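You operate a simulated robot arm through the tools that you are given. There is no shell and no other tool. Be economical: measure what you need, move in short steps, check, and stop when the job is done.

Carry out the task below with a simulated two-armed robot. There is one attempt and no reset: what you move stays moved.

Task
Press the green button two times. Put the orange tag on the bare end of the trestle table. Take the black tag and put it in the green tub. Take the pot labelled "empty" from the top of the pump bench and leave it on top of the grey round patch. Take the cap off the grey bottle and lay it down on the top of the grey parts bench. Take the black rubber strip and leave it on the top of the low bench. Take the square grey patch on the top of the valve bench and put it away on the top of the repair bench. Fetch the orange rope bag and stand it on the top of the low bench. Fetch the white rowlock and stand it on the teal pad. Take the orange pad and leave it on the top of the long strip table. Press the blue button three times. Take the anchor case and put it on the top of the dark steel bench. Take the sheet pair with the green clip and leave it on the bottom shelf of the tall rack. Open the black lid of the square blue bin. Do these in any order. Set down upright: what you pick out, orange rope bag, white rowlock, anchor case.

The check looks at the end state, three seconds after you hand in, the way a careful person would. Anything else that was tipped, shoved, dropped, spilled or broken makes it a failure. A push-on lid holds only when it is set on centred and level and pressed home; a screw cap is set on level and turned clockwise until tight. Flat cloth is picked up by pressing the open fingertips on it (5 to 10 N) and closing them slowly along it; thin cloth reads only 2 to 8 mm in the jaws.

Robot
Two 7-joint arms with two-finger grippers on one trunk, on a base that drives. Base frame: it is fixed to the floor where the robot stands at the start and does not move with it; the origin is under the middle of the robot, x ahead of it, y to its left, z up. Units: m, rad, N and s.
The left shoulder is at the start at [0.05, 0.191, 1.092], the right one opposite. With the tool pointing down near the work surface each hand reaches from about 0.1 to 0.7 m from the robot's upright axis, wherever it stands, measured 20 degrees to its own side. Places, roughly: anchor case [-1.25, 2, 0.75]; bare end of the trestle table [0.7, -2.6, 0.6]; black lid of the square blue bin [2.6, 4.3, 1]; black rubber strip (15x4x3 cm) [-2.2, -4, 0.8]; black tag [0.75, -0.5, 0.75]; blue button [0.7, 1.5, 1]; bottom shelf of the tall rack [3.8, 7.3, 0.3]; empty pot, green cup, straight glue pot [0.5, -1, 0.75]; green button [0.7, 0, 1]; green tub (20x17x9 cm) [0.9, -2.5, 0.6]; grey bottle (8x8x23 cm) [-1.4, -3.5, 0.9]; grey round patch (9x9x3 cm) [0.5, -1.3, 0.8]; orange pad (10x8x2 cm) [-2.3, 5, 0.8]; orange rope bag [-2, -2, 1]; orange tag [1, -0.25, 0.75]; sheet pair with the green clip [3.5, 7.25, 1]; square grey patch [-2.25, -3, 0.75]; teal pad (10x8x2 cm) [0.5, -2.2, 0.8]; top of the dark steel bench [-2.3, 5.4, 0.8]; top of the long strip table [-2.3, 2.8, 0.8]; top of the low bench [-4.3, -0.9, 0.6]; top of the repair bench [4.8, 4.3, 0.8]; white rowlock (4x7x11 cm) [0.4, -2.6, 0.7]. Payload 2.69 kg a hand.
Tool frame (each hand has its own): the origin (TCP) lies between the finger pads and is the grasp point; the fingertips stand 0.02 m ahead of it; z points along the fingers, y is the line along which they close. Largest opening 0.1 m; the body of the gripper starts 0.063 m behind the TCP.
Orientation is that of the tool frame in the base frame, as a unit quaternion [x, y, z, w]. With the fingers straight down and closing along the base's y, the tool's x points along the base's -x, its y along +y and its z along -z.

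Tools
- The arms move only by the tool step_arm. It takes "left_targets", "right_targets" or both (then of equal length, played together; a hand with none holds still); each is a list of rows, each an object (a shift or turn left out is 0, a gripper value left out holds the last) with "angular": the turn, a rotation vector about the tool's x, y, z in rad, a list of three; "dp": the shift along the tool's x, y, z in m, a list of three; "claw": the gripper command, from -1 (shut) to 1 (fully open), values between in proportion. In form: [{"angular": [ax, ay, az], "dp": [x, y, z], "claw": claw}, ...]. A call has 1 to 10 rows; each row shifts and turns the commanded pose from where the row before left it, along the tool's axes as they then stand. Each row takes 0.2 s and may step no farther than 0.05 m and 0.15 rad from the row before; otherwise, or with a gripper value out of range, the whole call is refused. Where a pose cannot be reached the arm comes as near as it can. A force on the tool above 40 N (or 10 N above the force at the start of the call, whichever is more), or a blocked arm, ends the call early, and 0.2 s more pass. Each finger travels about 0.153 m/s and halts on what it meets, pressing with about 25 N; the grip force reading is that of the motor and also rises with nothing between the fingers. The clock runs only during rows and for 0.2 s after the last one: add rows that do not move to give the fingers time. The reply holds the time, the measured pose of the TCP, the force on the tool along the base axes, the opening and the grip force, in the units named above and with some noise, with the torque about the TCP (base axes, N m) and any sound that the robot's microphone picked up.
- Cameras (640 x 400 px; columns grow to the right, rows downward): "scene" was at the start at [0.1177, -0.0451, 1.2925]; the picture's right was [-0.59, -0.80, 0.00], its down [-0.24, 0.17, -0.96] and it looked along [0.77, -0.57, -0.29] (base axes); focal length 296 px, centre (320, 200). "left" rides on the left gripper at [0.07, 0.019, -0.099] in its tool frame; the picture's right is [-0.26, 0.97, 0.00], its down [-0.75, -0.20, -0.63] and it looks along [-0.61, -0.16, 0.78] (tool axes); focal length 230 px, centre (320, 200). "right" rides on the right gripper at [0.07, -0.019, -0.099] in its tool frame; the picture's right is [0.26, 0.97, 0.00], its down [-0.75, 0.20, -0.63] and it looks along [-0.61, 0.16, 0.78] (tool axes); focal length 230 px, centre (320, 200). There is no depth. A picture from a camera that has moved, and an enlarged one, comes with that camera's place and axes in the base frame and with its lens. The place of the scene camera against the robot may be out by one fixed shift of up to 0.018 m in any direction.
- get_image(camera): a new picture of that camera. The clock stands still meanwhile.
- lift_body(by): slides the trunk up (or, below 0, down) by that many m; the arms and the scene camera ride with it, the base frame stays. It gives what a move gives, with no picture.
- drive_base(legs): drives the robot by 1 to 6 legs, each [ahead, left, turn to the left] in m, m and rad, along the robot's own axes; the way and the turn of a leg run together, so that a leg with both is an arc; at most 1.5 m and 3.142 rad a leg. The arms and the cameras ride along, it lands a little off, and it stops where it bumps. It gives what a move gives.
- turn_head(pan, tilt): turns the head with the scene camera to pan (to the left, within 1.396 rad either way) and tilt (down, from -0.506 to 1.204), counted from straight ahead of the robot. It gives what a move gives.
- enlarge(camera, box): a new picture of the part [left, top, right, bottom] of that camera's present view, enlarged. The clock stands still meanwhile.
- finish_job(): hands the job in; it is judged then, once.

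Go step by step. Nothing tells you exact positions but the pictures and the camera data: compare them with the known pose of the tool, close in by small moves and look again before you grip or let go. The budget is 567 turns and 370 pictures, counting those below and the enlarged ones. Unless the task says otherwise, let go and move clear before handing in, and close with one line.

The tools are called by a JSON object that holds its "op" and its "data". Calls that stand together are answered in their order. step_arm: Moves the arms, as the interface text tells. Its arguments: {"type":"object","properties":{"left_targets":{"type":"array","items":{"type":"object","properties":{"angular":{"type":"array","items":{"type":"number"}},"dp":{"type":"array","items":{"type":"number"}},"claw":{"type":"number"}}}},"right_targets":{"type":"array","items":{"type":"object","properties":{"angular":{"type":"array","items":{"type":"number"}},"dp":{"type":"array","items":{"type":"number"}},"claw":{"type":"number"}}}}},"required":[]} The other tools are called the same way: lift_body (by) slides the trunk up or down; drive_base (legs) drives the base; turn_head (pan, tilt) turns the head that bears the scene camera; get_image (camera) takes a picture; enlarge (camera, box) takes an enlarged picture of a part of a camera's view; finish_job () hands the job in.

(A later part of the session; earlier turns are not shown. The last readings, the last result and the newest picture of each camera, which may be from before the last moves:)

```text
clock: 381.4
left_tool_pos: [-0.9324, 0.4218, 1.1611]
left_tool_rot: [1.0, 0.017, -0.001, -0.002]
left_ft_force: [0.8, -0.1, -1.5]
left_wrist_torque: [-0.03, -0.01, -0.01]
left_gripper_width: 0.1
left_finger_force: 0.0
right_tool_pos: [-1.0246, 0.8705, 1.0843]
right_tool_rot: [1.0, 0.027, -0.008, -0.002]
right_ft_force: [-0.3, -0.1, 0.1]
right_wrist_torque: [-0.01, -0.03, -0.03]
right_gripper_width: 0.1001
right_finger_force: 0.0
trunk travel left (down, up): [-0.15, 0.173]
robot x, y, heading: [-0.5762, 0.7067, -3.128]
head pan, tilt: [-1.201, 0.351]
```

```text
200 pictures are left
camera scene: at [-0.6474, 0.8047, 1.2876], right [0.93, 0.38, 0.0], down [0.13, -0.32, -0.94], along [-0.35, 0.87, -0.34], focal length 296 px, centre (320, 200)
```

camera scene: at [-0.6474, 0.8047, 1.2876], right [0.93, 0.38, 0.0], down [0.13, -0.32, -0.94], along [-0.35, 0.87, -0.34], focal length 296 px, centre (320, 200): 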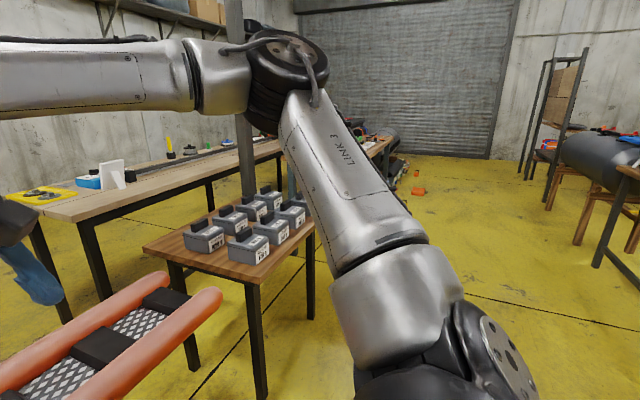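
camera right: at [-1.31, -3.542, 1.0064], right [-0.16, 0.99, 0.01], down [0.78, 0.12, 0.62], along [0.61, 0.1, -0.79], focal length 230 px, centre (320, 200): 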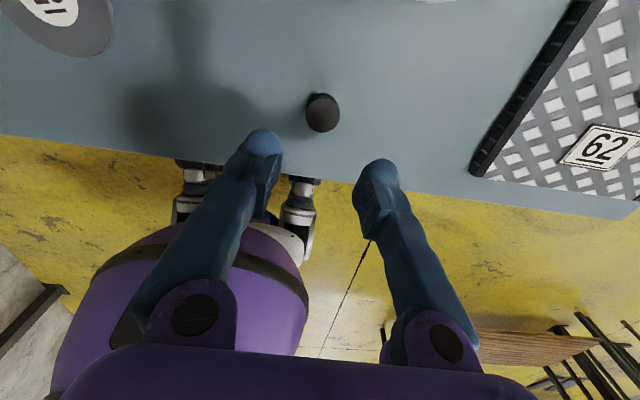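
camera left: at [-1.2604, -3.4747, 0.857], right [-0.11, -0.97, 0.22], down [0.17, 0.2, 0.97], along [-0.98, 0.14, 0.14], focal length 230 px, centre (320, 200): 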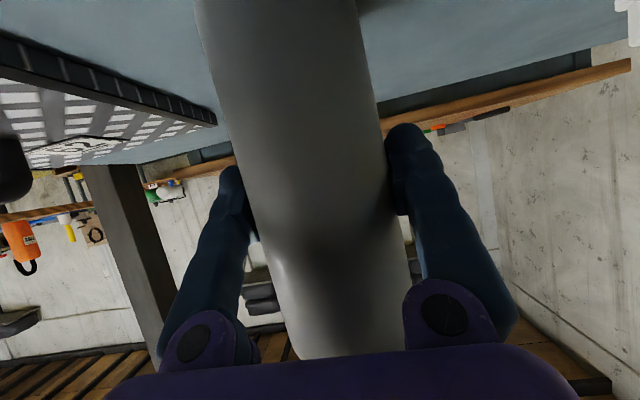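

There is no gap here, so I'll do the northern tasks first and later go round to the west aisle. Next: the blue button on the tank; drive to the mirrored stance at about [0.08, 1.39].

{"op": "drive_base", "data": {"legs": [[0, 0, 3.13], [0.3, 0.68, 0], [0.34, 0, 0]]}}

{"op": "turn_head", "data": {"pan": 0.1, "tilt": 0.45}}

{"op": "get_image", "data": {"camera": "scene"}}

{"op": "get_image", "data": {"camera": "left"}}

```text
clock: 396.9
left_tool_pos: [0.3996, 1.6888, 1.1624]
left_tool_rot: [-0.027, 1.0, -0.003, 0.002]
left_ft_force: [0.4, -0.4, -0.2]
left_wrist_torque: [0.06, 0.04, 0.01]
left_gripper_width: 0.1001
left_finger_force: 0.1
right_tool_pos: [0.4996, 1.2427, 1.0848]
right_tool_rot: [-0.038, 0.999, -0.001, 0.008]
right_ft_force: [0.3, -0.3, -0.6]
right_wrist_torque: [0.02, 0.0, -0.04]
right_gripper_width: 0.1001
right_finger_force: 0.1
trunk travel left (down, up): [-0.15, 0.173]
robot x, y, heading: [0.0452, 1.3984, 0.034]
head pan, tilt: [-1.201, 0.351]
```

```text
clock: 398.4
left_tool_pos: [0.3987, 1.6896, 1.162]
left_tool_rot: [-0.027, 1.0, -0.002, 0.002]
left_ft_force: [-0.7, -0.5, 0.7]
left_wrist_torque: [0.03, -0.01, 0.01]
left_gripper_width: 0.0998
left_finger_force: 0.0
right_tool_pos: [0.5, 1.2425, 1.0835]
right_tool_rot: [-0.038, 0.999, -0.001, 0.008]
right_ft_force: [0.1, -1.0, -0.2]
right_wrist_torque: [-0.02, 0.0, 0.01]
right_gripper_width: 0.0999
right_finger_force: 0.1
trunk travel left (down, up): [-0.15, 0.173]
robot x, y, heading: [0.0451, 1.3967, 0.037]
head pan, tilt: [0.099, 0.45]
```

```text
199 pictures are left
camera scene: at [0.1812, 1.4195, 1.2784], right [0.13, -0.99, 0.0], down [-0.43, -0.06, -0.9], along [0.89, 0.12, -0.44], focal length 296 px, centre (320, 200)
```

scene: 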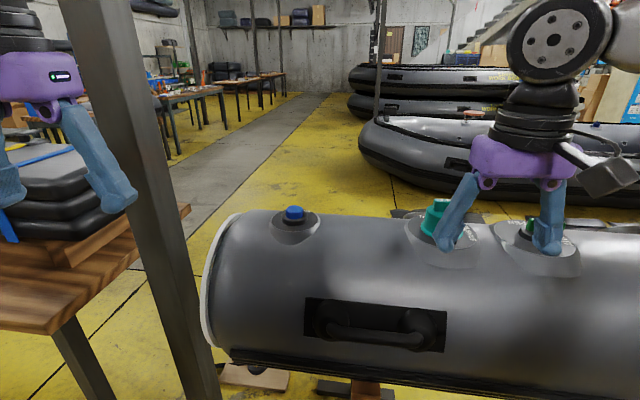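

```text
198 pictures are left
camera left: at [0.3278, 1.704, 1.2593], right [0.2, 0.98, 0.0], down [0.76, -0.16, 0.63], along [0.62, -0.13, -0.77], focal length 230 px, centre (320, 200)
```

left: 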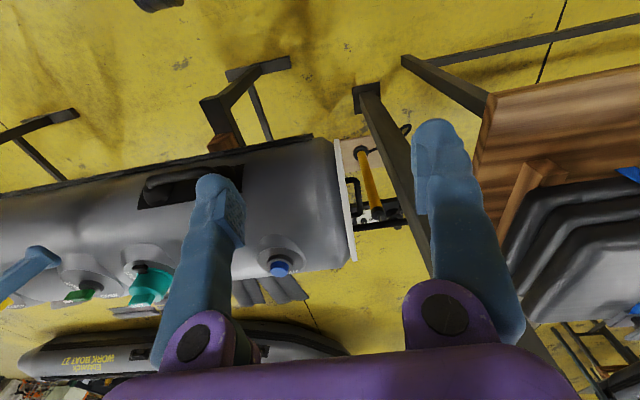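

Blue button is at about [0.705, 1.54]. I'll raise the right hand clear of the valves, nudge the base, and move the closed left hand over the button.

{"op": "step_arm", "data": {"right_targets": [{"dp": [0.03, 0, -0.03]}, {"dp": [0.03, 0, -0.03]}, {"dp": [0.03, 0, -0.03]}], "left_targets": [{"claw": -1}, {}, {}]}}

{"op": "drive_base", "data": {"legs": [[0.035, 0.045, -0.036]]}}

{"op": "step_arm", "data": {"left_targets": [{"dp": [-0.03, -0.035, 0]}, {"dp": [-0.03, -0.035, 0]}, {"dp": [-0.03, -0.035, 0.01]}, {"dp": [-0.035, -0.03, 0.01]}, {"dp": [-0.035, -0.03, 0.01]}, {"dp": [-0.035, -0.02, 0.02]}, {"dp": [-0.035, 0, 0.02]}, {"dp": [-0.025, 0, 0.02]}]}}

{"op": "get_image", "data": {"camera": "left"}}

```text
clock: 399.2
left_tool_pos: [0.398, 1.689, 1.1615]
left_tool_rot: [-0.027, 1.0, -0.002, 0.002]
left_ft_force: [-0.1, 0.9, -0.1]
left_wrist_torque: [0.0, -0.02, 0.01]
left_gripper_width: 0.0
left_finger_force: 25.3
right_tool_pos: [0.4062, 1.2375, 1.1742]
right_tool_rot: [-0.039, 0.999, -0.002, 0.008]
right_ft_force: [-0.1, -0.2, 0.0]
right_wrist_torque: [0.01, 0.0, 0.0]
right_gripper_width: 0.0999
right_finger_force: 0.0
trunk travel left (down, up): [-0.15, 0.173]
robot x, y, heading: [0.0472, 1.3908, 0.038]
head pan, tilt: [0.099, 0.45]
```

```text
clock: 400.3
left_tool_pos: [0.4429, 1.7223, 1.1611]
left_tool_rot: [-0.009, 1.0, -0.003, 0.002]
left_ft_force: [0.6, 0.2, 0.3]
left_wrist_torque: [-0.01, 0.04, -0.02]
left_gripper_width: 0.0003
left_finger_force: 25.5
right_tool_pos: [0.4361, 1.2698, 1.1756]
right_tool_rot: [-0.018, 1.0, -0.001, 0.008]
right_ft_force: [-0.3, -0.4, 0.4]
right_wrist_torque: [-0.02, 0.01, -0.02]
right_gripper_width: 0.0999
right_finger_force: 0.1
trunk travel left (down, up): [-0.15, 0.173]
robot x, y, heading: [0.0867, 1.4427, -0.008]
head pan, tilt: [0.099, 0.45]
```

```text
clock: 402.1
left_tool_pos: [0.7019, 1.5408, 1.0709]
left_tool_rot: [-0.009, 1.0, -0.002, 0.002]
left_ft_force: [0.9, 0.2, 0.1]
left_wrist_torque: [0.02, 0.02, -0.02]
left_gripper_width: 0.0001
left_finger_force: 24.8
right_tool_pos: [0.4365, 1.2683, 1.1737]
right_tool_rot: [-0.02, 1.0, -0.001, 0.008]
right_ft_force: [0.1, -0.6, -0.1]
right_wrist_torque: [-0.01, 0.04, 0.03]
right_gripper_width: 0.0999
right_finger_force: 0.0
trunk travel left (down, up): [-0.15, 0.173]
robot x, y, heading: [0.081, 1.4425, 0.0]
head pan, tilt: [0.099, 0.45]
```

```text
197 pictures are left
camera left: at [0.6322, 1.5575, 1.1695], right [0.24, 0.97, 0.0], down [0.75, -0.18, 0.63], along [0.61, -0.15, -0.77], focal length 230 px, centre (320, 200)
```

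left: 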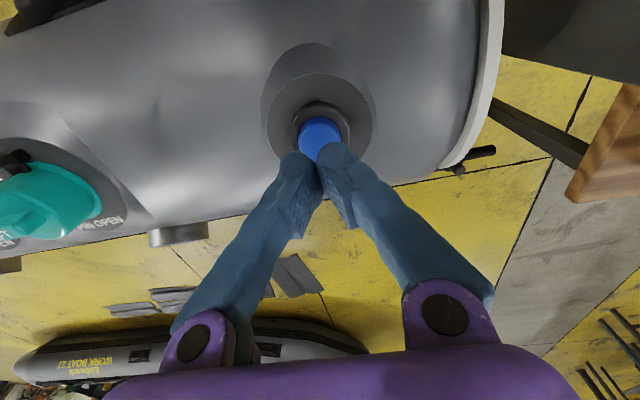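

Aligned. Press down to the click.

{"op": "step_arm", "data": {"left_targets": [{"dp": [-0.006, -0.002, 0.03]}, {"dp": [0, 0, 0.03]}, {"dp": [0, 0, 0.006]}, {"dp": [0, 0, 0.003]}, {"dp": [0, 0, 0.003]}]}}

```text
clock: 403.3
left_tool_pos: [0.7082, 1.5381, 1.0018]
left_tool_rot: [-0.008, 1.0, -0.003, 0.003]
left_ft_force: [0.1, 0.6, 3.7]
left_wrist_torque: [-0.03, -0.07, 0.0]
left_gripper_width: 0.0
left_finger_force: 24.9
right_tool_pos: [0.4355, 1.2694, 1.1747]
right_tool_rot: [-0.019, 1.0, -0.002, 0.008]
right_ft_force: [-0.5, 0.3, 0.9]
right_wrist_torque: [-0.02, -0.01, -0.03]
right_gripper_width: 0.1001
right_finger_force: 0.0
trunk travel left (down, up): [-0.15, 0.173]
robot x, y, heading: [0.0843, 1.4413, -0.001]
head pan, tilt: [0.099, 0.45]
heard: click
```

Click 1. Release fully, then two more presses.

{"op": "step_arm", "data": {"left_targets": [{"dp": [0, 0, -0.015]}, {"dp": [0, 0, -0.012]}, {}, {}]}}

{"op": "step_arm", "data": {"left_targets": [{"dp": [0, 0, 0.012]}, {"dp": [0, 0, 0.009]}, {"dp": [0, 0, 0.003]}, {"dp": [0, 0, 0.003]}]}}

{"op": "step_arm", "data": {"left_targets": [{"dp": [0, 0, -0.015]}, {"dp": [0, 0, -0.012]}, {}, {}]}}

{"op": "step_arm", "data": {"left_targets": [{"dp": [0, 0, 0.012]}, {"dp": [0, 0, 0.009]}, {"dp": [0, 0, 0.003]}, {"dp": [0, 0, 0.003]}]}}

```text
clock: 404.3
left_tool_pos: [0.7084, 1.5391, 1.029]
left_tool_rot: [-0.009, 1.0, -0.001, 0.002]
left_ft_force: [0.0, -0.5, -0.1]
left_wrist_torque: [-0.03, 0.03, -0.01]
left_gripper_width: 0.0
left_finger_force: 24.9
right_tool_pos: [0.4365, 1.2689, 1.1734]
right_tool_rot: [-0.02, 1.0, -0.002, 0.008]
right_ft_force: [-0.4, -0.5, 0.1]
right_wrist_torque: [-0.04, 0.0, 0.01]
right_gripper_width: 0.0999
right_finger_force: 0.1
trunk travel left (down, up): [-0.15, 0.173]
robot x, y, heading: [0.0828, 1.4379, 0.003]
head pan, tilt: [0.099, 0.45]
```

```text
clock: 405.3
left_tool_pos: [0.7079, 1.5388, 1.0013]
left_tool_rot: [-0.009, 1.0, -0.003, 0.003]
left_ft_force: [-1.6, -1.0, 3.5]
left_wrist_torque: [0.0, -0.02, 0.05]
left_gripper_width: 0.0003
left_finger_force: 25.1
right_tool_pos: [0.4365, 1.2696, 1.1746]
right_tool_rot: [-0.019, 1.0, -0.002, 0.008]
right_ft_force: [-0.4, -0.1, 0.0]
right_wrist_torque: [0.01, -0.01, 0.0]
right_gripper_width: 0.0999
right_finger_force: 0.0
trunk travel left (down, up): [-0.15, 0.173]
robot x, y, heading: [0.0788, 1.4396, 0.001]
head pan, tilt: [0.099, 0.45]
heard: click
```

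```text
clock: 406.3
left_tool_pos: [0.7087, 1.5384, 1.027]
left_tool_rot: [-0.009, 1.0, -0.003, 0.002]
left_ft_force: [0.6, 0.9, -0.2]
left_wrist_torque: [0.01, -0.04, -0.01]
left_gripper_width: 0.0
left_finger_force: 24.8
right_tool_pos: [0.4366, 1.2701, 1.1737]
right_tool_rot: [-0.019, 1.0, -0.003, 0.007]
right_ft_force: [1.2, 0.0, -0.1]
right_wrist_torque: [0.01, 0.0, 0.01]
right_gripper_width: 0.1001
right_finger_force: 0.1
trunk travel left (down, up): [-0.15, 0.173]
robot x, y, heading: [0.0801, 1.4414, 0.002]
head pan, tilt: [0.099, 0.45]
```

```text
clock: 407.3
left_tool_pos: [0.7078, 1.5388, 1.002]
left_tool_rot: [-0.01, 1.0, -0.003, 0.003]
left_ft_force: [1.2, -0.3, 3.8]
left_wrist_torque: [-0.03, -0.06, 0.0]
left_gripper_width: 0.0
left_finger_force: 25.3
right_tool_pos: [0.4361, 1.2694, 1.1734]
right_tool_rot: [-0.02, 1.0, -0.001, 0.008]
right_ft_force: [0.0, 1.2, -0.6]
right_wrist_torque: [0.01, 0.01, 0.01]
right_gripper_width: 0.1001
right_finger_force: 0.1
trunk travel left (down, up): [-0.15, 0.173]
robot x, y, heading: [0.0849, 1.4427, -0.002]
head pan, tilt: [0.099, 0.45]
heard: click
```

Three clicks: the blue button is done. Retract and head to the anchor cases.

{"op": "step_arm", "data": {"left_targets": [{"dp": [0, 0, -0.045]}, {"dp": [0, 0, -0.045]}, {"dp": [0, 0, -0.045]}, {"dp": [0.045, 0, 0]}, {"dp": [0.045, 0, 0]}, {"dp": [0.045, 0.01, 0]}, {"dp": [0.045, 0.02, 0]}, {"dp": [0.045, 0.02, 0]}, {"dp": [0, 0, 0], "claw": 1}]}}

{"op": "drive_base", "data": {"legs": [[-0.55, 0, 0], [0, 0, 3.14], [0.0, -0.3, 0]]}}

{"op": "turn_head", "data": {"pan": 0.0, "tilt": 0.5}}

{"op": "get_image", "data": {"camera": "scene"}}

```text
clock: 409.3
left_tool_pos: [0.4855, 1.5795, 1.1357]
left_tool_rot: [-0.009, 1.0, -0.002, 0.002]
left_ft_force: [1.1, 0.4, 0.8]
left_wrist_torque: [0.03, 0.01, 0.01]
left_gripper_width: 0.1001
left_finger_force: 0.1
right_tool_pos: [0.4371, 1.2689, 1.1746]
right_tool_rot: [-0.019, 1.0, -0.001, 0.008]
right_ft_force: [-0.7, -0.2, -0.7]
right_wrist_torque: [0.01, 0.01, -0.01]
right_gripper_width: 0.0998
right_finger_force: 0.0
trunk travel left (down, up): [-0.15, 0.173]
robot x, y, heading: [0.0782, 1.4391, 0.001]
head pan, tilt: [0.099, 0.45]
```

```text
clock: 422.5
left_tool_pos: [-0.8644, 1.6174, 1.1348]
left_tool_rot: [1.0, -0.014, -0.002, -0.002]
left_ft_force: [0.4, 0.5, -0.2]
left_wrist_torque: [-0.01, 0.05, -0.01]
left_gripper_width: 0.1
left_finger_force: 0.1
right_tool_pos: [-0.7996, 1.9265, 1.1748]
right_tool_rot: [1.0, -0.004, -0.008, -0.001]
right_ft_force: [1.2, 0.3, 0.8]
right_wrist_torque: [-0.02, 0.0, -0.03]
right_gripper_width: 0.1001
right_finger_force: 0.0
trunk travel left (down, up): [-0.15, 0.173]
robot x, y, heading: [-0.4522, 1.7421, 3.101]
head pan, tilt: [0.099, 0.45]
```

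```text
clock: 423.2
left_tool_pos: [-0.8631, 1.6171, 1.1346]
left_tool_rot: [1.0, -0.014, -0.002, -0.003]
left_ft_force: [0.7, 0.0, -0.6]
left_wrist_torque: [0.02, 0.0, -0.02]
left_gripper_width: 0.1001
left_finger_force: 0.1
right_tool_pos: [-0.8005, 1.926, 1.1742]
right_tool_rot: [1.0, -0.004, -0.008, -0.002]
right_ft_force: [0.2, 0.5, -1.6]
right_wrist_torque: [-0.01, 0.05, 0.02]
right_gripper_width: 0.1
right_finger_force: 0.1
trunk travel left (down, up): [-0.15, 0.173]
robot x, y, heading: [-0.4496, 1.738, 3.094]
head pan, tilt: [0.0, 0.499]
```

```text
196 pictures are left
camera scene: at [-0.5819, 1.7547, 1.2739], right [0.05, 1.0, 0.0], down [0.48, -0.02, -0.88], along [-0.88, 0.04, -0.48], focal length 296 px, centre (320, 200)
```

scene: 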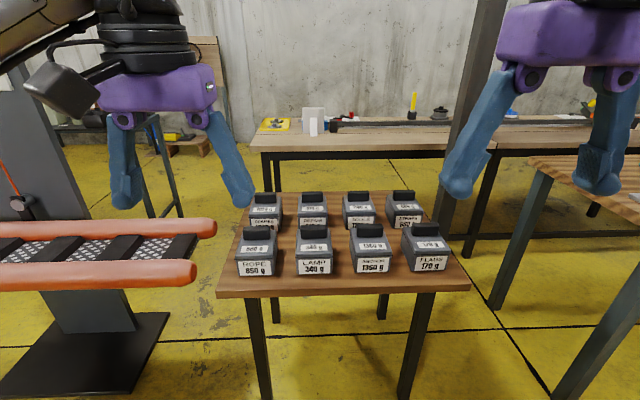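

{"op": "enlarge", "data": {"camera": "scene", "box": [220, 180, 470, 300]}}

```text
2.56 times, centred on (345, 240) of scene
camera zoom: at [-0.5819, 1.7547, 1.2739], right [0.05, 1.0, 0.0], down [0.48, -0.02, -0.88], along [-0.88, 0.04, -0.48], focal length 757 px, centre (256, 98)
```

zoom: 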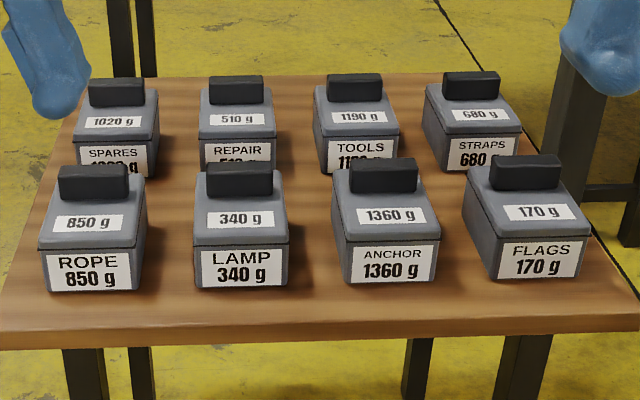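

The anchor case is the third in the front row (1360 g) with a black handle block near [-1.175, 1.90]. I'll drive ahead 0.23 m and bring the right hand above the handle.

{"op": "drive_base", "data": {"legs": [[0.23, 0, 0.04]]}}

{"op": "step_arm", "data": {"right_targets": [{"dp": [-0.04, 0.008, 0.02]}, {"dp": [-0.04, 0.008, 0.02]}, {"dp": [-0.04, 0.008, 0.02]}, {"dp": [-0.02, 0.0, 0.04]}, {"dp": [0, 0, 0.04]}, {}]}}

{"op": "get_image", "data": {"camera": "right"}}

```text
clock: 424.9
left_tool_pos: [-1.086, 1.6067, 1.1348]
left_tool_rot: [1.0, 0.008, -0.002, -0.003]
left_ft_force: [-0.1, 0.4, -0.8]
left_wrist_torque: [-0.04, -0.02, 0.01]
left_gripper_width: 0.1
left_finger_force: 0.1
right_tool_pos: [-1.0358, 1.9172, 1.1732]
right_tool_rot: [1.0, 0.018, -0.008, -0.001]
right_ft_force: [-0.5, -0.5, -0.3]
right_wrist_torque: [0.0, -0.02, 0.02]
right_gripper_width: 0.0999
right_finger_force: 0.0
trunk travel left (down, up): [-0.15, 0.173]
robot x, y, heading: [-0.6806, 1.7455, 3.132]
head pan, tilt: [0.0, 0.499]
```

```text
clock: 426.3
left_tool_pos: [-1.0869, 1.6057, 1.1346]
left_tool_rot: [1.0, 0.007, -0.001, -0.002]
left_ft_force: [-0.4, 0.0, -0.4]
left_wrist_torque: [0.03, 0.0, -0.02]
left_gripper_width: 0.0995
left_finger_force: 0.1
right_tool_pos: [-1.1649, 1.9063, 1.029]
right_tool_rot: [1.0, 0.017, -0.008, -0.001]
right_ft_force: [-0.1, 0.0, -0.8]
right_wrist_torque: [0.03, 0.0, 0.0]
right_gripper_width: 0.0998
right_finger_force: 0.1
right hand out of reach, approached as far as the arm can: row 3
trunk travel left (down, up): [-0.15, 0.173]
robot x, y, heading: [-0.6836, 1.7413, 3.136]
head pan, tilt: [0.0, 0.499]
```

```text
194 pictures are left
camera right: at [-1.0947, 1.9264, 1.1271], right [0.29, -0.96, -0.01], down [-0.73, -0.23, 0.64], along [-0.62, -0.18, -0.77], focal length 230 px, centre (320, 200)
```

right: 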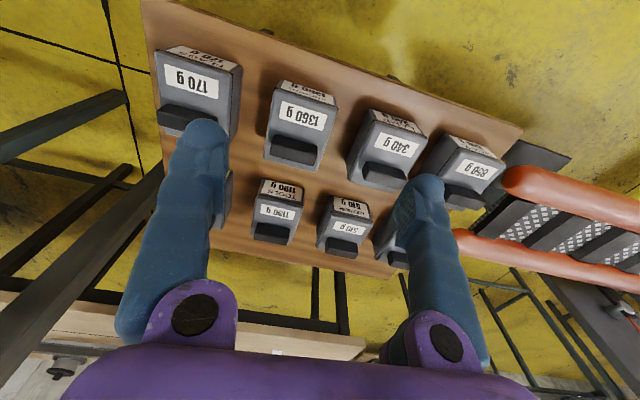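

Triangulating, the handle is at about [-1.278, 1.914, 0.79]. Drive 9 cm closer and look again.

{"op": "drive_base", "data": {"legs": [[0.09, 0, 0]]}}

{"op": "step_arm", "data": {"right_targets": [{"dp": [-0.01, 0, 0.04]}, {"dp": [-0.01, -0.005, 0.04]}, {"dp": [0, 0, 0.04]}, {}]}}

{"op": "get_image", "data": {"camera": "right"}}

```text
clock: 427.4
left_tool_pos: [-1.1779, 1.6081, 1.1346]
left_tool_rot: [1.0, 0.005, -0.002, -0.003]
left_ft_force: [0.0, -0.2, 0.1]
left_wrist_torque: [-0.02, -0.03, 0.01]
left_gripper_width: 0.0998
left_finger_force: 0.0
right_tool_pos: [-1.2549, 1.9079, 1.029]
right_tool_rot: [1.0, 0.016, -0.008, -0.001]
right_ft_force: [0.2, 0.2, 0.6]
right_wrist_torque: [0.01, 0.0, 0.06]
right_gripper_width: 0.0999
right_finger_force: 0.1
trunk travel left (down, up): [-0.15, 0.173]
robot x, y, heading: [-0.7708, 1.7443, 3.137]
head pan, tilt: [0.0, 0.499]
```

```text
clock: 428.4
left_tool_pos: [-1.1764, 1.6081, 1.1349]
left_tool_rot: [1.0, 0.006, -0.004, -0.003]
left_ft_force: [1.4, 0.0, 0.4]
left_wrist_torque: [-0.04, 0.07, -0.01]
left_gripper_width: 0.1002
left_finger_force: 0.0
right_tool_pos: [-1.2688, 1.9228, 0.9111]
right_tool_rot: [1.0, 0.016, -0.008, -0.003]
right_ft_force: [0.8, -0.2, 0.1]
right_wrist_torque: [0.04, 0.03, -0.01]
right_gripper_width: 0.1001
right_finger_force: 0.1
right hand out of reach, approached as far as the arm can: row 2, 3
trunk travel left (down, up): [-0.15, 0.173]
robot x, y, heading: [-0.7742, 1.7451, 3.136]
head pan, tilt: [0.0, 0.499]
```

```text
193 pictures are left
camera right: at [-1.1989, 1.9425, 1.0095], right [0.29, -0.96, -0.01], down [-0.73, -0.23, 0.64], along [-0.62, -0.18, -0.77], focal length 230 px, centre (320, 200)
```

right: 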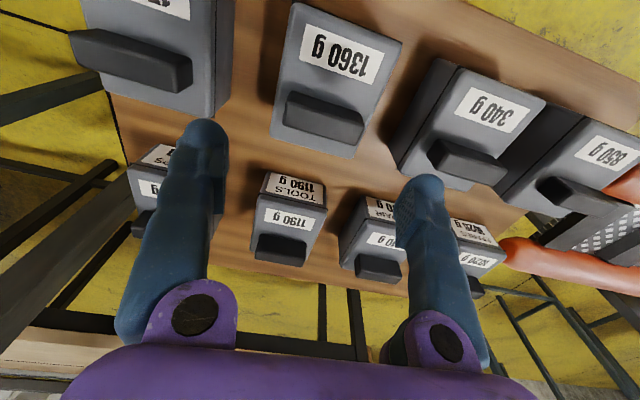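

Handle is at [-1.276, 1.915, 0.79]. The right hand is at its inward limit, so I'll shift the base 6 cm left first.

{"op": "drive_base", "data": {"legs": [[0, 0.06, 0]]}}

{"op": "step_arm", "data": {"right_targets": [{"dp": [-0.004, -0.027, 0]}, {"dp": [-0.003, -0.027, 0]}, {"dp": [0, 0, 0.03]}, {"dp": [0, 0, 0.03]}, {}]}}

{"op": "get_image", "data": {"camera": "right"}}

```text
clock: 429.6
left_tool_pos: [-1.1761, 1.5482, 1.1349]
left_tool_rot: [1.0, 0.005, -0.002, -0.004]
left_ft_force: [0.5, -0.7, 1.1]
left_wrist_torque: [0.01, 0.0, 0.02]
left_gripper_width: 0.1
left_finger_force: 0.1
right_tool_pos: [-1.2691, 1.864, 0.9121]
right_tool_rot: [1.0, 0.016, -0.008, -0.001]
right_ft_force: [0.0, 0.3, 0.2]
right_wrist_torque: [0.01, 0.02, -0.02]
right_gripper_width: 0.0999
right_finger_force: 0.0
trunk travel left (down, up): [-0.15, 0.173]
robot x, y, heading: [-0.7725, 1.6837, 3.131]
head pan, tilt: [0.0, 0.499]
```

```text
clock: 430.8
left_tool_pos: [-1.1764, 1.5482, 1.1346]
left_tool_rot: [1.0, 0.006, -0.003, -0.003]
left_ft_force: [0.5, 0.9, 0.4]
left_wrist_torque: [0.01, -0.01, -0.01]
left_gripper_width: 0.1001
left_finger_force: 0.1
right_tool_pos: [-1.2798, 1.9175, 0.8531]
right_tool_rot: [1.0, 0.016, -0.008, -0.002]
right_ft_force: [-0.7, -0.3, -0.3]
right_wrist_torque: [-0.01, 0.02, 0.03]
right_gripper_width: 0.0998
right_finger_force: 0.1
trunk travel left (down, up): [-0.15, 0.173]
robot x, y, heading: [-0.7701, 1.6857, 3.136]
head pan, tilt: [0.0, 0.499]
```

```text
192 pictures are left
camera right: at [-1.2096, 1.9383, 0.9515], right [0.29, -0.96, -0.01], down [-0.73, -0.23, 0.64], along [-0.62, -0.18, -0.77], focal length 230 px, centre (320, 200)
```

right: 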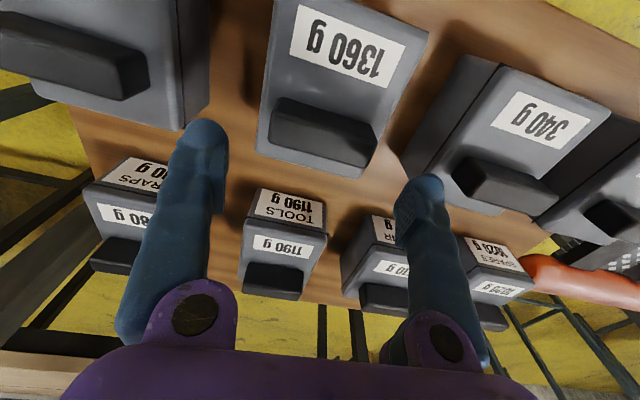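

Exactly above the handle. Descend to grip height.

{"op": "step_arm", "data": {"right_targets": [{"dp": [0, 0, 0.03]}, {"dp": [0, 0, 0.015]}, {"dp": [0, 0, 0.008]}, {}]}}

{"op": "get_image", "data": {"camera": "right"}}

```text
clock: 431.8
left_tool_pos: [-1.1752, 1.5501, 1.1342]
left_tool_rot: [1.0, 0.006, -0.002, -0.002]
left_ft_force: [-1.1, -0.4, -0.9]
left_wrist_torque: [0.04, -0.01, -0.04]
left_gripper_width: 0.0999
left_finger_force: 0.1
right_tool_pos: [-1.2716, 1.9261, 0.8053]
right_tool_rot: [1.0, 0.017, -0.008, 0.0]
right_ft_force: [-0.1, 0.0, 0.0]
right_wrist_torque: [-0.01, 0.04, 0.01]
right_gripper_width: 0.0999
right_finger_force: 0.0
right hand out of reach, approached as far as the arm can: row 2, 3
trunk travel left (down, up): [-0.15, 0.173]
robot x, y, heading: [-0.7692, 1.6862, 3.135]
head pan, tilt: [0.0, 0.499]
```

```text
191 pictures are left
camera right: at [-1.2009, 1.9464, 0.904], right [0.29, -0.96, -0.01], down [-0.73, -0.23, 0.64], along [-0.62, -0.18, -0.77], focal length 230 px, centre (320, 200)
```

right: 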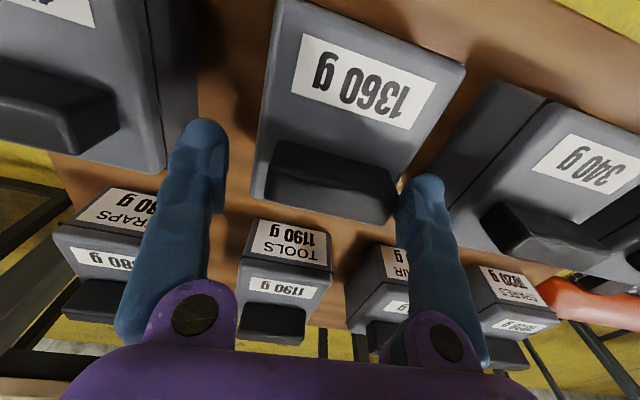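

The arm drifts at its lower limit; I'll back up, correct, and lower the trunk instead.

{"op": "step_arm", "data": {"right_targets": [{"dp": [-0.004, 0.005, -0.025]}, {"dp": [-0.004, 0.005, -0.025]}, {}]}}

{"op": "lift_body", "data": {"by": -0.055}}

{"op": "get_image", "data": {"camera": "right"}}

```text
clock: 432.6
left_tool_pos: [-1.177, 1.5491, 1.1348]
left_tool_rot: [1.0, 0.005, -0.003, -0.002]
left_ft_force: [0.5, 0.2, 0.2]
left_wrist_torque: [0.01, -0.02, 0.01]
left_gripper_width: 0.1
left_finger_force: 0.0
right_tool_pos: [-1.2784, 1.9168, 0.8561]
right_tool_rot: [1.0, 0.016, -0.009, -0.002]
right_ft_force: [0.2, -0.2, 1.1]
right_wrist_torque: [0.0, -0.04, 0.01]
right_gripper_width: 0.1
right_finger_force: 0.1
trunk travel left (down, up): [-0.15, 0.173]
robot x, y, heading: [-0.7726, 1.6875, 3.131]
head pan, tilt: [0.0, 0.499]
```

```text
clock: 433.6
left_tool_pos: [-1.1761, 1.5486, 1.0797]
left_tool_rot: [1.0, 0.006, -0.003, -0.003]
left_ft_force: [0.4, -0.2, 0.2]
left_wrist_torque: [0.0, 0.03, 0.02]
left_gripper_width: 0.0998
left_finger_force: 0.0
right_tool_pos: [-1.2799, 1.9168, 0.801]
right_tool_rot: [1.0, 0.016, -0.009, -0.002]
right_ft_force: [-0.3, 0.1, 0.4]
right_wrist_torque: [0.0, -0.04, 0.03]
right_gripper_width: 0.1
right_finger_force: 0.1
trunk travel left (down, up): [-0.095, 0.228]
robot x, y, heading: [-0.7708, 1.6873, 3.135]
head pan, tilt: [0.0, 0.499]
```

```text
190 pictures are left
camera right: at [-1.2089, 1.9356, 0.8988], right [0.29, -0.96, -0.01], down [-0.73, -0.23, 0.64], along [-0.62, -0.18, -0.77], focal length 230 px, centre (320, 200)
```

right: 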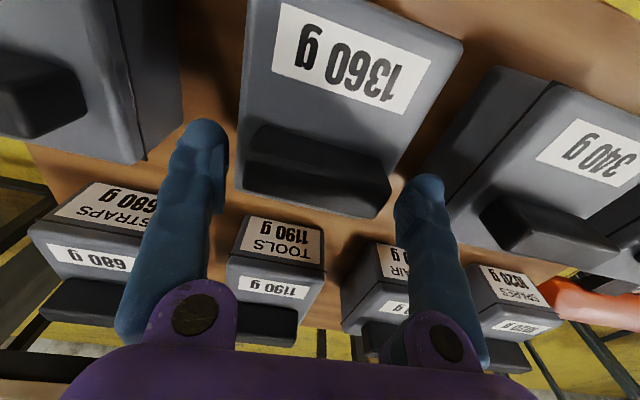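

{"op": "lift_body", "data": {"by": -0.014}}

{"op": "step_arm", "data": {"right_targets": [{"claw": 0.6}, {"claw": -1}, {}, {}]}}

{"op": "get_image", "data": {"camera": "right"}}

```text
clock: 434.2
left_tool_pos: [-1.1752, 1.5476, 1.0655]
left_tool_rot: [1.0, 0.005, -0.002, -0.002]
left_ft_force: [-0.3, -0.7, -0.3]
left_wrist_torque: [0.02, 0.0, -0.02]
left_gripper_width: 0.0998
left_finger_force: 0.1
right_tool_pos: [-1.2794, 1.9158, 0.7886]
right_tool_rot: [1.0, 0.015, -0.01, -0.001]
right_ft_force: [1.6, 2.1, 15.4]
right_wrist_torque: [0.82, 0.07, -0.18]
right_gripper_width: 0.1003
right_finger_force: 0.0
trunk travel left (down, up): [-0.081, 0.242]
robot x, y, heading: [-0.7754, 1.6851, 3.132]
head pan, tilt: [0.0, 0.499]
```

```text
clock: 434.6
left_tool_pos: [-1.1747, 1.5487, 1.0673]
left_tool_rot: [1.0, 0.006, -0.003, -0.002]
left_ft_force: [-0.8, 1.0, -0.3]
left_wrist_torque: [-0.02, 0.03, 0.0]
left_gripper_width: 0.1
left_finger_force: 0.0
right_tool_pos: [-1.2817, 1.9162, 0.7936]
right_tool_rot: [1.0, 0.014, -0.016, 0.0]
right_ft_force: [7.9, 3.4, 20.3]
right_wrist_torque: [-0.02, -0.91, -0.11]
right_gripper_width: 0.0804
right_finger_force: 25.0
trunk travel left (down, up): [-0.081, 0.242]
robot x, y, heading: [-0.7741, 1.6865, 3.13]
head pan, tilt: [0.0, 0.499]
stopped in row 2 (right hand): the force on the tool passed its limit at 44 N (the readings are from after the stop); the commanded pose is now the measured one
```

```text
189 pictures are left
camera right: at [-1.2098, 1.9356, 0.8906], right [0.28, -0.96, -0.01], down [-0.72, -0.22, 0.65], along [-0.63, -0.18, -0.76], focal length 230 px, centre (320, 200)
```

right: 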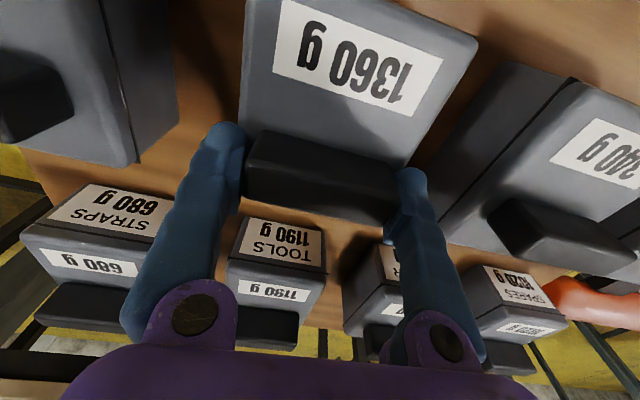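

The fingers are on the handle's ends (8 cm) and touching the case top. I'll relieve a few mm, squeeze, and lift with the trunk.

{"op": "step_arm", "data": {"right_targets": [{"dp": [0, 0, -0.004], "claw": -1}, {}, {}]}}

{"op": "lift_body", "data": {"by": 0.05}}

{"op": "get_image", "data": {"camera": "right"}}

```text
clock: 435.4
left_tool_pos: [-1.176, 1.5491, 1.0658]
left_tool_rot: [1.0, 0.005, -0.002, -0.002]
left_ft_force: [0.2, 0.2, 0.3]
left_wrist_torque: [0.02, 0.01, -0.02]
left_gripper_width: 0.0999
left_finger_force: 0.1
right_tool_pos: [-1.283, 1.9166, 0.7937]
right_tool_rot: [1.0, 0.015, -0.014, 0.0]
right_ft_force: [3.5, -1.2, -0.6]
right_wrist_torque: [-0.07, 0.27, 0.03]
right_gripper_width: 0.08
right_finger_force: 25.0
trunk travel left (down, up): [-0.081, 0.242]
robot x, y, heading: [-0.7727, 1.6861, 3.129]
head pan, tilt: [0.0, 0.499]
```

```text
clock: 436.4
left_tool_pos: [-1.1779, 1.5488, 1.1154]
left_tool_rot: [1.0, 0.005, -0.002, -0.002]
left_ft_force: [0.0, -0.3, 0.4]
left_wrist_torque: [0.02, -0.02, -0.01]
left_gripper_width: 0.1001
left_finger_force: 0.1
right_tool_pos: [-1.2829, 1.9165, 0.8434]
right_tool_rot: [1.0, 0.015, -0.013, 0.001]
right_ft_force: [-0.3, 0.2, -14.4]
right_wrist_torque: [0.02, 0.27, 0.01]
right_gripper_width: 0.0801
right_finger_force: 25.9
trunk travel left (down, up): [-0.131, 0.192]
robot x, y, heading: [-0.7709, 1.6872, 3.133]
head pan, tilt: [0.0, 0.499]
```

```text
188 pictures are left
camera right: at [-1.2122, 1.9364, 0.941], right [0.29, -0.96, -0.01], down [-0.73, -0.22, 0.65], along [-0.62, -0.18, -0.76], focal length 230 px, centre (320, 200)
```

right: 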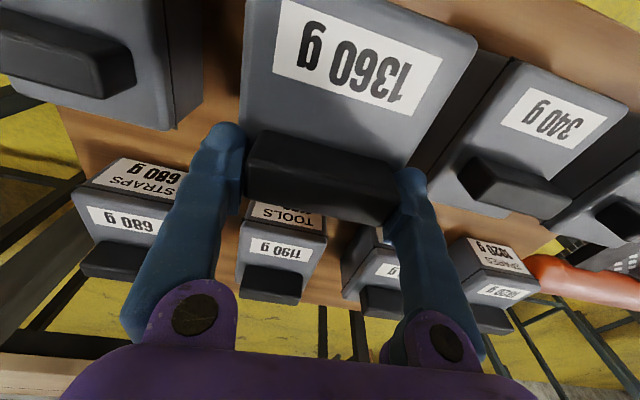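

Lifted (14 N). Raise the trunk fully, pull the case in, and back off to look toward the dark steel bench.

{"op": "lift_body", "data": {"by": 0.15}}

{"op": "step_arm", "data": {"right_targets": [{"dp": [0.03, -0.01, -0.01]}, {"dp": [0.03, -0.01, -0.01]}, {"dp": [0.03, -0.01, -0.01]}, {"dp": [0.03, -0.01, -0.01]}, {"dp": [0.02, 0, -0.01]}]}}

{"op": "drive_base", "data": {"legs": [[-0.3, 0, 0], [0, -1.5, 0], [0, -0.7, 0]]}}

{"op": "turn_head", "data": {"pan": -0.5, "tilt": 0.4}}

{"op": "get_image", "data": {"camera": "scene"}}

```text
clock: 438.1
left_tool_pos: [-1.1777, 1.5493, 1.2649]
left_tool_rot: [1.0, 0.006, -0.002, -0.002]
left_ft_force: [-0.5, -0.3, 0.1]
left_wrist_torque: [-0.02, 0.01, 0.02]
left_gripper_width: 0.1
left_finger_force: 0.1
right_tool_pos: [-1.284, 1.9163, 0.9934]
right_tool_rot: [1.0, 0.014, -0.013, 0.0]
right_ft_force: [-0.7, -0.4, -12.9]
right_wrist_torque: [-0.01, 0.26, -0.01]
right_gripper_width: 0.0796
right_finger_force: 24.9
trunk travel left (down, up): [-0.281, 0.042]
robot x, y, heading: [-0.7782, 1.6859, 3.133]
head pan, tilt: [0.0, 0.499]
```

```text
clock: 439.3
left_tool_pos: [-1.178, 1.5496, 1.2661]
left_tool_rot: [1.0, 0.005, -0.002, -0.002]
left_ft_force: [0.1, -0.7, 0.2]
left_wrist_torque: [0.02, 0.02, 0.0]
left_gripper_width: 0.1002
left_finger_force: 0.1
right_tool_pos: [-1.1427, 1.9592, 1.0414]
right_tool_rot: [1.0, 0.015, -0.014, 0.0]
right_ft_force: [0.8, 0.1, -12.7]
right_wrist_torque: [0.0, 0.28, 0.02]
right_gripper_width: 0.0796
right_finger_force: 25.6
trunk travel left (down, up): [-0.281, 0.042]
robot x, y, heading: [-0.7737, 1.6859, 3.129]
head pan, tilt: [0.0, 0.499]
```

```text
clock: 460.2
left_tool_pos: [-0.8774, 3.7194, 1.2656]
left_tool_rot: [1.0, 0.011, -0.002, -0.001]
left_ft_force: [-0.2, -0.7, 0.3]
left_wrist_torque: [-0.01, -0.02, -0.02]
left_gripper_width: 0.1001
left_finger_force: 0.0
right_tool_pos: [-0.8495, 4.1308, 1.0416]
right_tool_rot: [1.0, 0.021, -0.014, 0.001]
right_ft_force: [0.1, -0.7, -13.7]
right_wrist_torque: [-0.02, 0.22, 0.0]
right_gripper_width: 0.0781
right_finger_force: 25.7
trunk travel left (down, up): [-0.281, 0.042]
robot x, y, heading: [-0.4753, 3.8612, -3.138]
head pan, tilt: [0.0, 0.499]
```

```text
clock: 461.2
left_tool_pos: [-0.8773, 3.7191, 1.2654]
left_tool_rot: [1.0, 0.011, -0.002, -0.002]
left_ft_force: [0.0, 0.4, 0.3]
left_wrist_torque: [0.02, 0.0, -0.02]
left_gripper_width: 0.0999
left_finger_force: 0.0
right_tool_pos: [-0.8491, 4.1299, 1.0409]
right_tool_rot: [1.0, 0.02, -0.012, 0.0]
right_ft_force: [-0.4, 0.0, -13.5]
right_wrist_torque: [-0.02, 0.27, 0.0]
right_gripper_width: 0.0779
right_finger_force: 25.2
trunk travel left (down, up): [-0.281, 0.042]
robot x, y, heading: [-0.4734, 3.8579, -3.136]
head pan, tilt: [-0.499, 0.4]
```

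```text
187 pictures are left
camera scene: at [-0.5946, 3.9147, 1.4139], right [0.47, 0.88, 0.0], down [0.34, -0.18, -0.92], along [-0.81, 0.44, -0.39], focal length 296 px, centre (320, 200)
```

scene: 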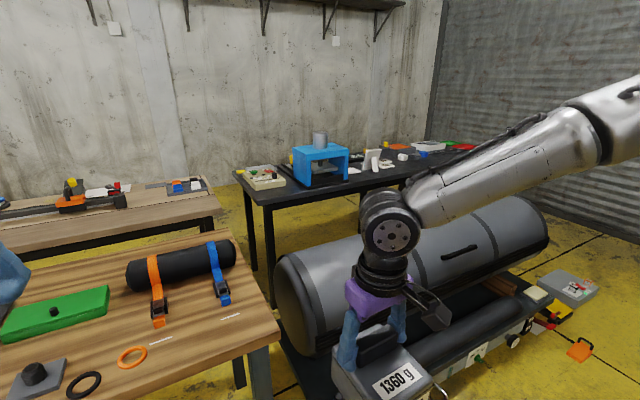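

The dark steel bench spans about x -1.97..-2.4, y 4.3..6.15, with a tank on the floor in front of it, so I'll go round by the north end. Drive north and look west.

{"op": "drive_base", "data": {"legs": [[-0.15, -0.5, 0], [0, -1.5, 0], [0, -1.2, 0]]}}

{"op": "turn_head", "data": {"pan": 0.15, "tilt": 0.4}}

{"op": "get_image", "data": {"camera": "scene"}}

```text
clock: 489.0
left_tool_pos: [-0.7358, 6.8707, 1.2652]
left_tool_rot: [1.0, 0.014, -0.002, -0.003]
left_ft_force: [0.1, -0.7, 0.0]
left_wrist_torque: [0.01, -0.03, 0.0]
left_gripper_width: 0.1002
left_finger_force: 0.1
right_tool_pos: [-0.708, 7.2832, 1.0412]
right_tool_rot: [1.0, 0.022, -0.013, 0.0]
right_ft_force: [-0.3, -0.7, -13.7]
right_wrist_torque: [-0.03, 0.22, -0.06]
right_gripper_width: 0.0767
right_finger_force: 25.3
trunk travel left (down, up): [-0.281, 0.042]
robot x, y, heading: [-0.3346, 7.0172, -3.136]
head pan, tilt: [-0.499, 0.4]
```

```text
clock: 490.0
left_tool_pos: [-0.7351, 6.8711, 1.2654]
left_tool_rot: [1.0, 0.014, -0.002, -0.003]
left_ft_force: [-0.5, 0.3, -0.3]
left_wrist_torque: [0.0, 0.04, -0.03]
left_gripper_width: 0.1
left_finger_force: 0.0
right_tool_pos: [-0.7083, 7.2833, 1.0409]
right_tool_rot: [1.0, 0.023, -0.012, -0.001]
right_ft_force: [-0.3, -0.1, -14.1]
right_wrist_torque: [-0.04, 0.22, -0.02]
right_gripper_width: 0.077
right_finger_force: 25.3
trunk travel left (down, up): [-0.281, 0.042]
robot x, y, heading: [-0.3318, 7.018, -3.131]
head pan, tilt: [0.15, 0.4]
```

```text
186 pictures are left
camera scene: at [-0.4624, 7.0097, 1.4139], right [-0.16, 0.99, 0.0], down [0.39, 0.06, -0.92], along [-0.91, -0.15, -0.39], focal length 296 px, centre (320, 200)
```

scene: 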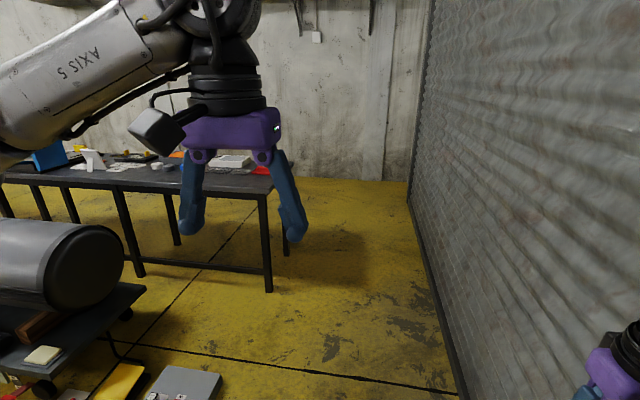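

The corridor north of the bench is clear. Drive west, then south along the bench's west side, and turn to face it.

{"op": "drive_base", "data": {"legs": [[1.4, 0.03, 0], [1.3, 0, 0], [0, 1.5, 0], [0, 0, 3.14]]}}

{"op": "turn_head", "data": {"pan": 0.0, "tilt": 0.5}}

{"op": "get_image", "data": {"camera": "scene"}}

```text
clock: 523.5
left_tool_pos: [-2.5899, 5.5673, 1.2656]
left_tool_rot: [-0.026, 1.0, -0.001, 0.002]
left_ft_force: [0.2, -0.1, 0.5]
left_wrist_torque: [-0.02, 0.02, 0.01]
left_gripper_width: 0.1002
left_finger_force: 0.0
right_tool_pos: [-2.6063, 5.1561, 1.0402]
right_tool_rot: [-0.036, 0.999, 0.0, 0.013]
right_ft_force: [-0.1, 0.5, -13.4]
right_wrist_torque: [0.03, -0.17, -0.02]
right_gripper_width: 0.0755
right_finger_force: 25.1
trunk travel left (down, up): [-0.281, 0.042]
robot x, y, heading: [-2.9838, 5.4137, 0.04]
head pan, tilt: [0.15, 0.4]
```

```text
clock: 524.2
left_tool_pos: [-2.5879, 5.5681, 1.2643]
left_tool_rot: [-0.027, 1.0, -0.001, 0.003]
left_ft_force: [-0.9, 0.3, -0.3]
left_wrist_torque: [0.0, 0.01, 0.0]
left_gripper_width: 0.1001
left_finger_force: 0.1
right_tool_pos: [-2.6066, 5.1563, 1.0412]
right_tool_rot: [-0.036, 0.999, 0.0, 0.013]
right_ft_force: [1.0, 0.5, -12.5]
right_wrist_torque: [0.04, -0.19, 0.01]
right_gripper_width: 0.0756
right_finger_force: 24.6
trunk travel left (down, up): [-0.281, 0.042]
robot x, y, heading: [-2.9866, 5.4141, 0.037]
head pan, tilt: [0.0, 0.499]
```

```text
185 pictures are left
camera scene: at [-2.8533, 5.429, 1.4048], right [0.04, -1.0, 0.0], down [-0.48, -0.02, -0.88], along [0.88, 0.03, -0.48], focal length 296 px, centre (320, 200)
```

scene: 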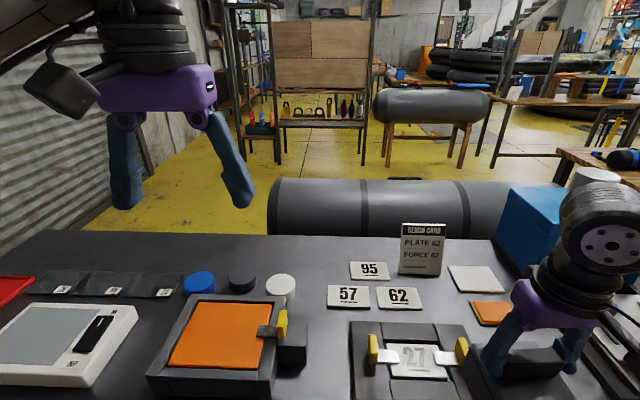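

I see the bench items; the orange pad (layered) is at about [-2.33, 5.03]. I need a free spot near the west edge for the case; look further down.

{"op": "turn_head", "data": {"pan": -0.1, "tilt": 0.95}}

{"op": "get_image", "data": {"camera": "scene"}}

```text
clock: 525.1
left_tool_pos: [-2.5887, 5.5683, 1.265]
left_tool_rot: [-0.027, 1.0, -0.002, 0.002]
left_ft_force: [0.1, 0.7, 0.8]
left_wrist_torque: [-0.01, -0.02, 0.01]
left_gripper_width: 0.1001
left_finger_force: 0.1
right_tool_pos: [-2.6057, 5.1559, 1.0412]
right_tool_rot: [-0.036, 0.999, 0.0, 0.013]
right_ft_force: [-0.1, -0.7, -13.8]
right_wrist_torque: [0.05, -0.18, 0.0]
right_gripper_width: 0.0756
right_finger_force: 25.2
trunk travel left (down, up): [-0.281, 0.042]
robot x, y, heading: [-2.9873, 5.4119, 0.033]
head pan, tilt: [-0.099, 0.949]
```

```text
184 pictures are left
camera scene: at [-2.8717, 5.4212, 1.3674], right [-0.06, -1.0, 0.0], down [-0.81, 0.05, -0.58], along [0.58, -0.04, -0.81], focal length 296 px, centre (320, 200)
```

scene: 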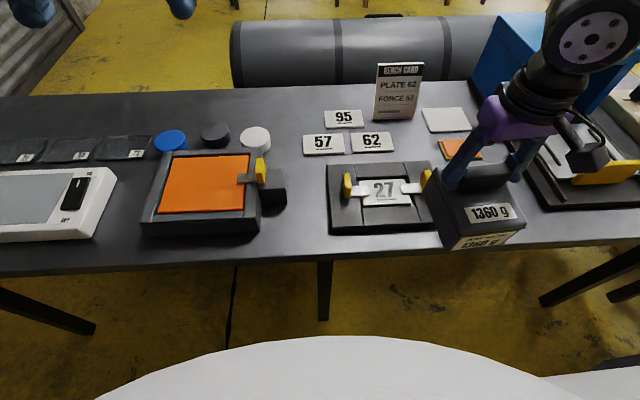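

A probable free zone is right of the clamp frame, about x -2.6..-2.38, y 4.90..5.11. Check it with the right hand camera.

{"op": "get_image", "data": {"camera": "right"}}

```text
183 pictures are left
camera right: at [-2.6768, 5.1311, 1.138], right [-0.33, 0.95, -0.01], down [0.72, 0.25, 0.65], along [0.62, 0.21, -0.76], focal length 230 px, centre (320, 200)
```

right: 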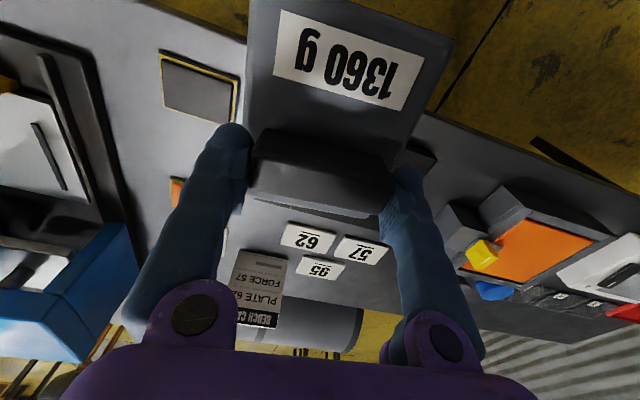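

A grey pad occupies that zone. I'll look at both ends of the bench.

{"op": "turn_head", "data": {"pan": 0.65, "tilt": 0.75}}

{"op": "get_image", "data": {"camera": "scene"}}

{"op": "turn_head", "data": {"pan": -0.95, "tilt": 0.75}}

{"op": "get_image", "data": {"camera": "scene"}}

```text
clock: 526.2
left_tool_pos: [-2.5887, 5.5688, 1.2656]
left_tool_rot: [-0.028, 1.0, -0.002, 0.002]
left_ft_force: [0.2, -0.5, 0.5]
left_wrist_torque: [0.02, -0.01, -0.01]
left_gripper_width: 0.0999
left_finger_force: 0.2
right_tool_pos: [-2.6043, 5.1552, 1.0413]
right_tool_rot: [-0.036, 0.999, 0.0, 0.013]
right_ft_force: [-0.3, -0.9, -13.3]
right_wrist_torque: [0.01, -0.19, -0.01]
right_gripper_width: 0.0755
right_finger_force: 24.8
trunk travel left (down, up): [-0.281, 0.042]
robot x, y, heading: [-2.9847, 5.4166, 0.036]
head pan, tilt: [0.649, 0.75]
```

```text
182 pictures are left
camera scene: at [-2.8799, 5.4781, 1.3828], right [0.63, -0.78, 0.0], down [-0.53, -0.43, -0.73], along [0.57, 0.46, -0.68], focal length 296 px, centre (320, 200)
```

scene: 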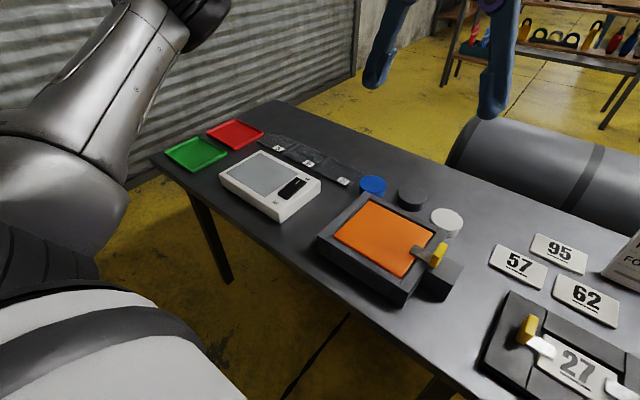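

```text
clock: 527.9
left_tool_pos: [-2.5892, 5.5681, 1.2655]
left_tool_rot: [-0.027, 1.0, -0.002, 0.002]
left_ft_force: [0.6, -0.1, -0.4]
left_wrist_torque: [0.01, -0.01, 0.01]
left_gripper_width: 0.1
left_finger_force: 0.1
right_tool_pos: [-2.606, 5.1561, 1.0404]
right_tool_rot: [-0.036, 0.999, 0.0, 0.014]
right_ft_force: [0.6, -1.0, -12.5]
right_wrist_torque: [0.03, -0.18, 0.01]
right_gripper_width: 0.0755
right_finger_force: 24.7
trunk travel left (down, up): [-0.281, 0.042]
robot x, y, heading: [-2.9872, 5.4098, 0.038]
head pan, tilt: [-0.949, 0.75]
```

```text
181 pictures are left
camera scene: at [-2.8936, 5.3602, 1.3828], right [-0.79, -0.61, 0.0], down [-0.42, 0.54, -0.73], along [0.45, -0.58, -0.68], focal length 296 px, centre (320, 200)
```

scene: 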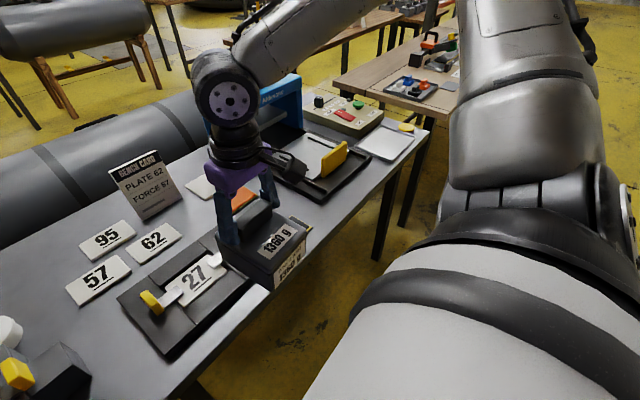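

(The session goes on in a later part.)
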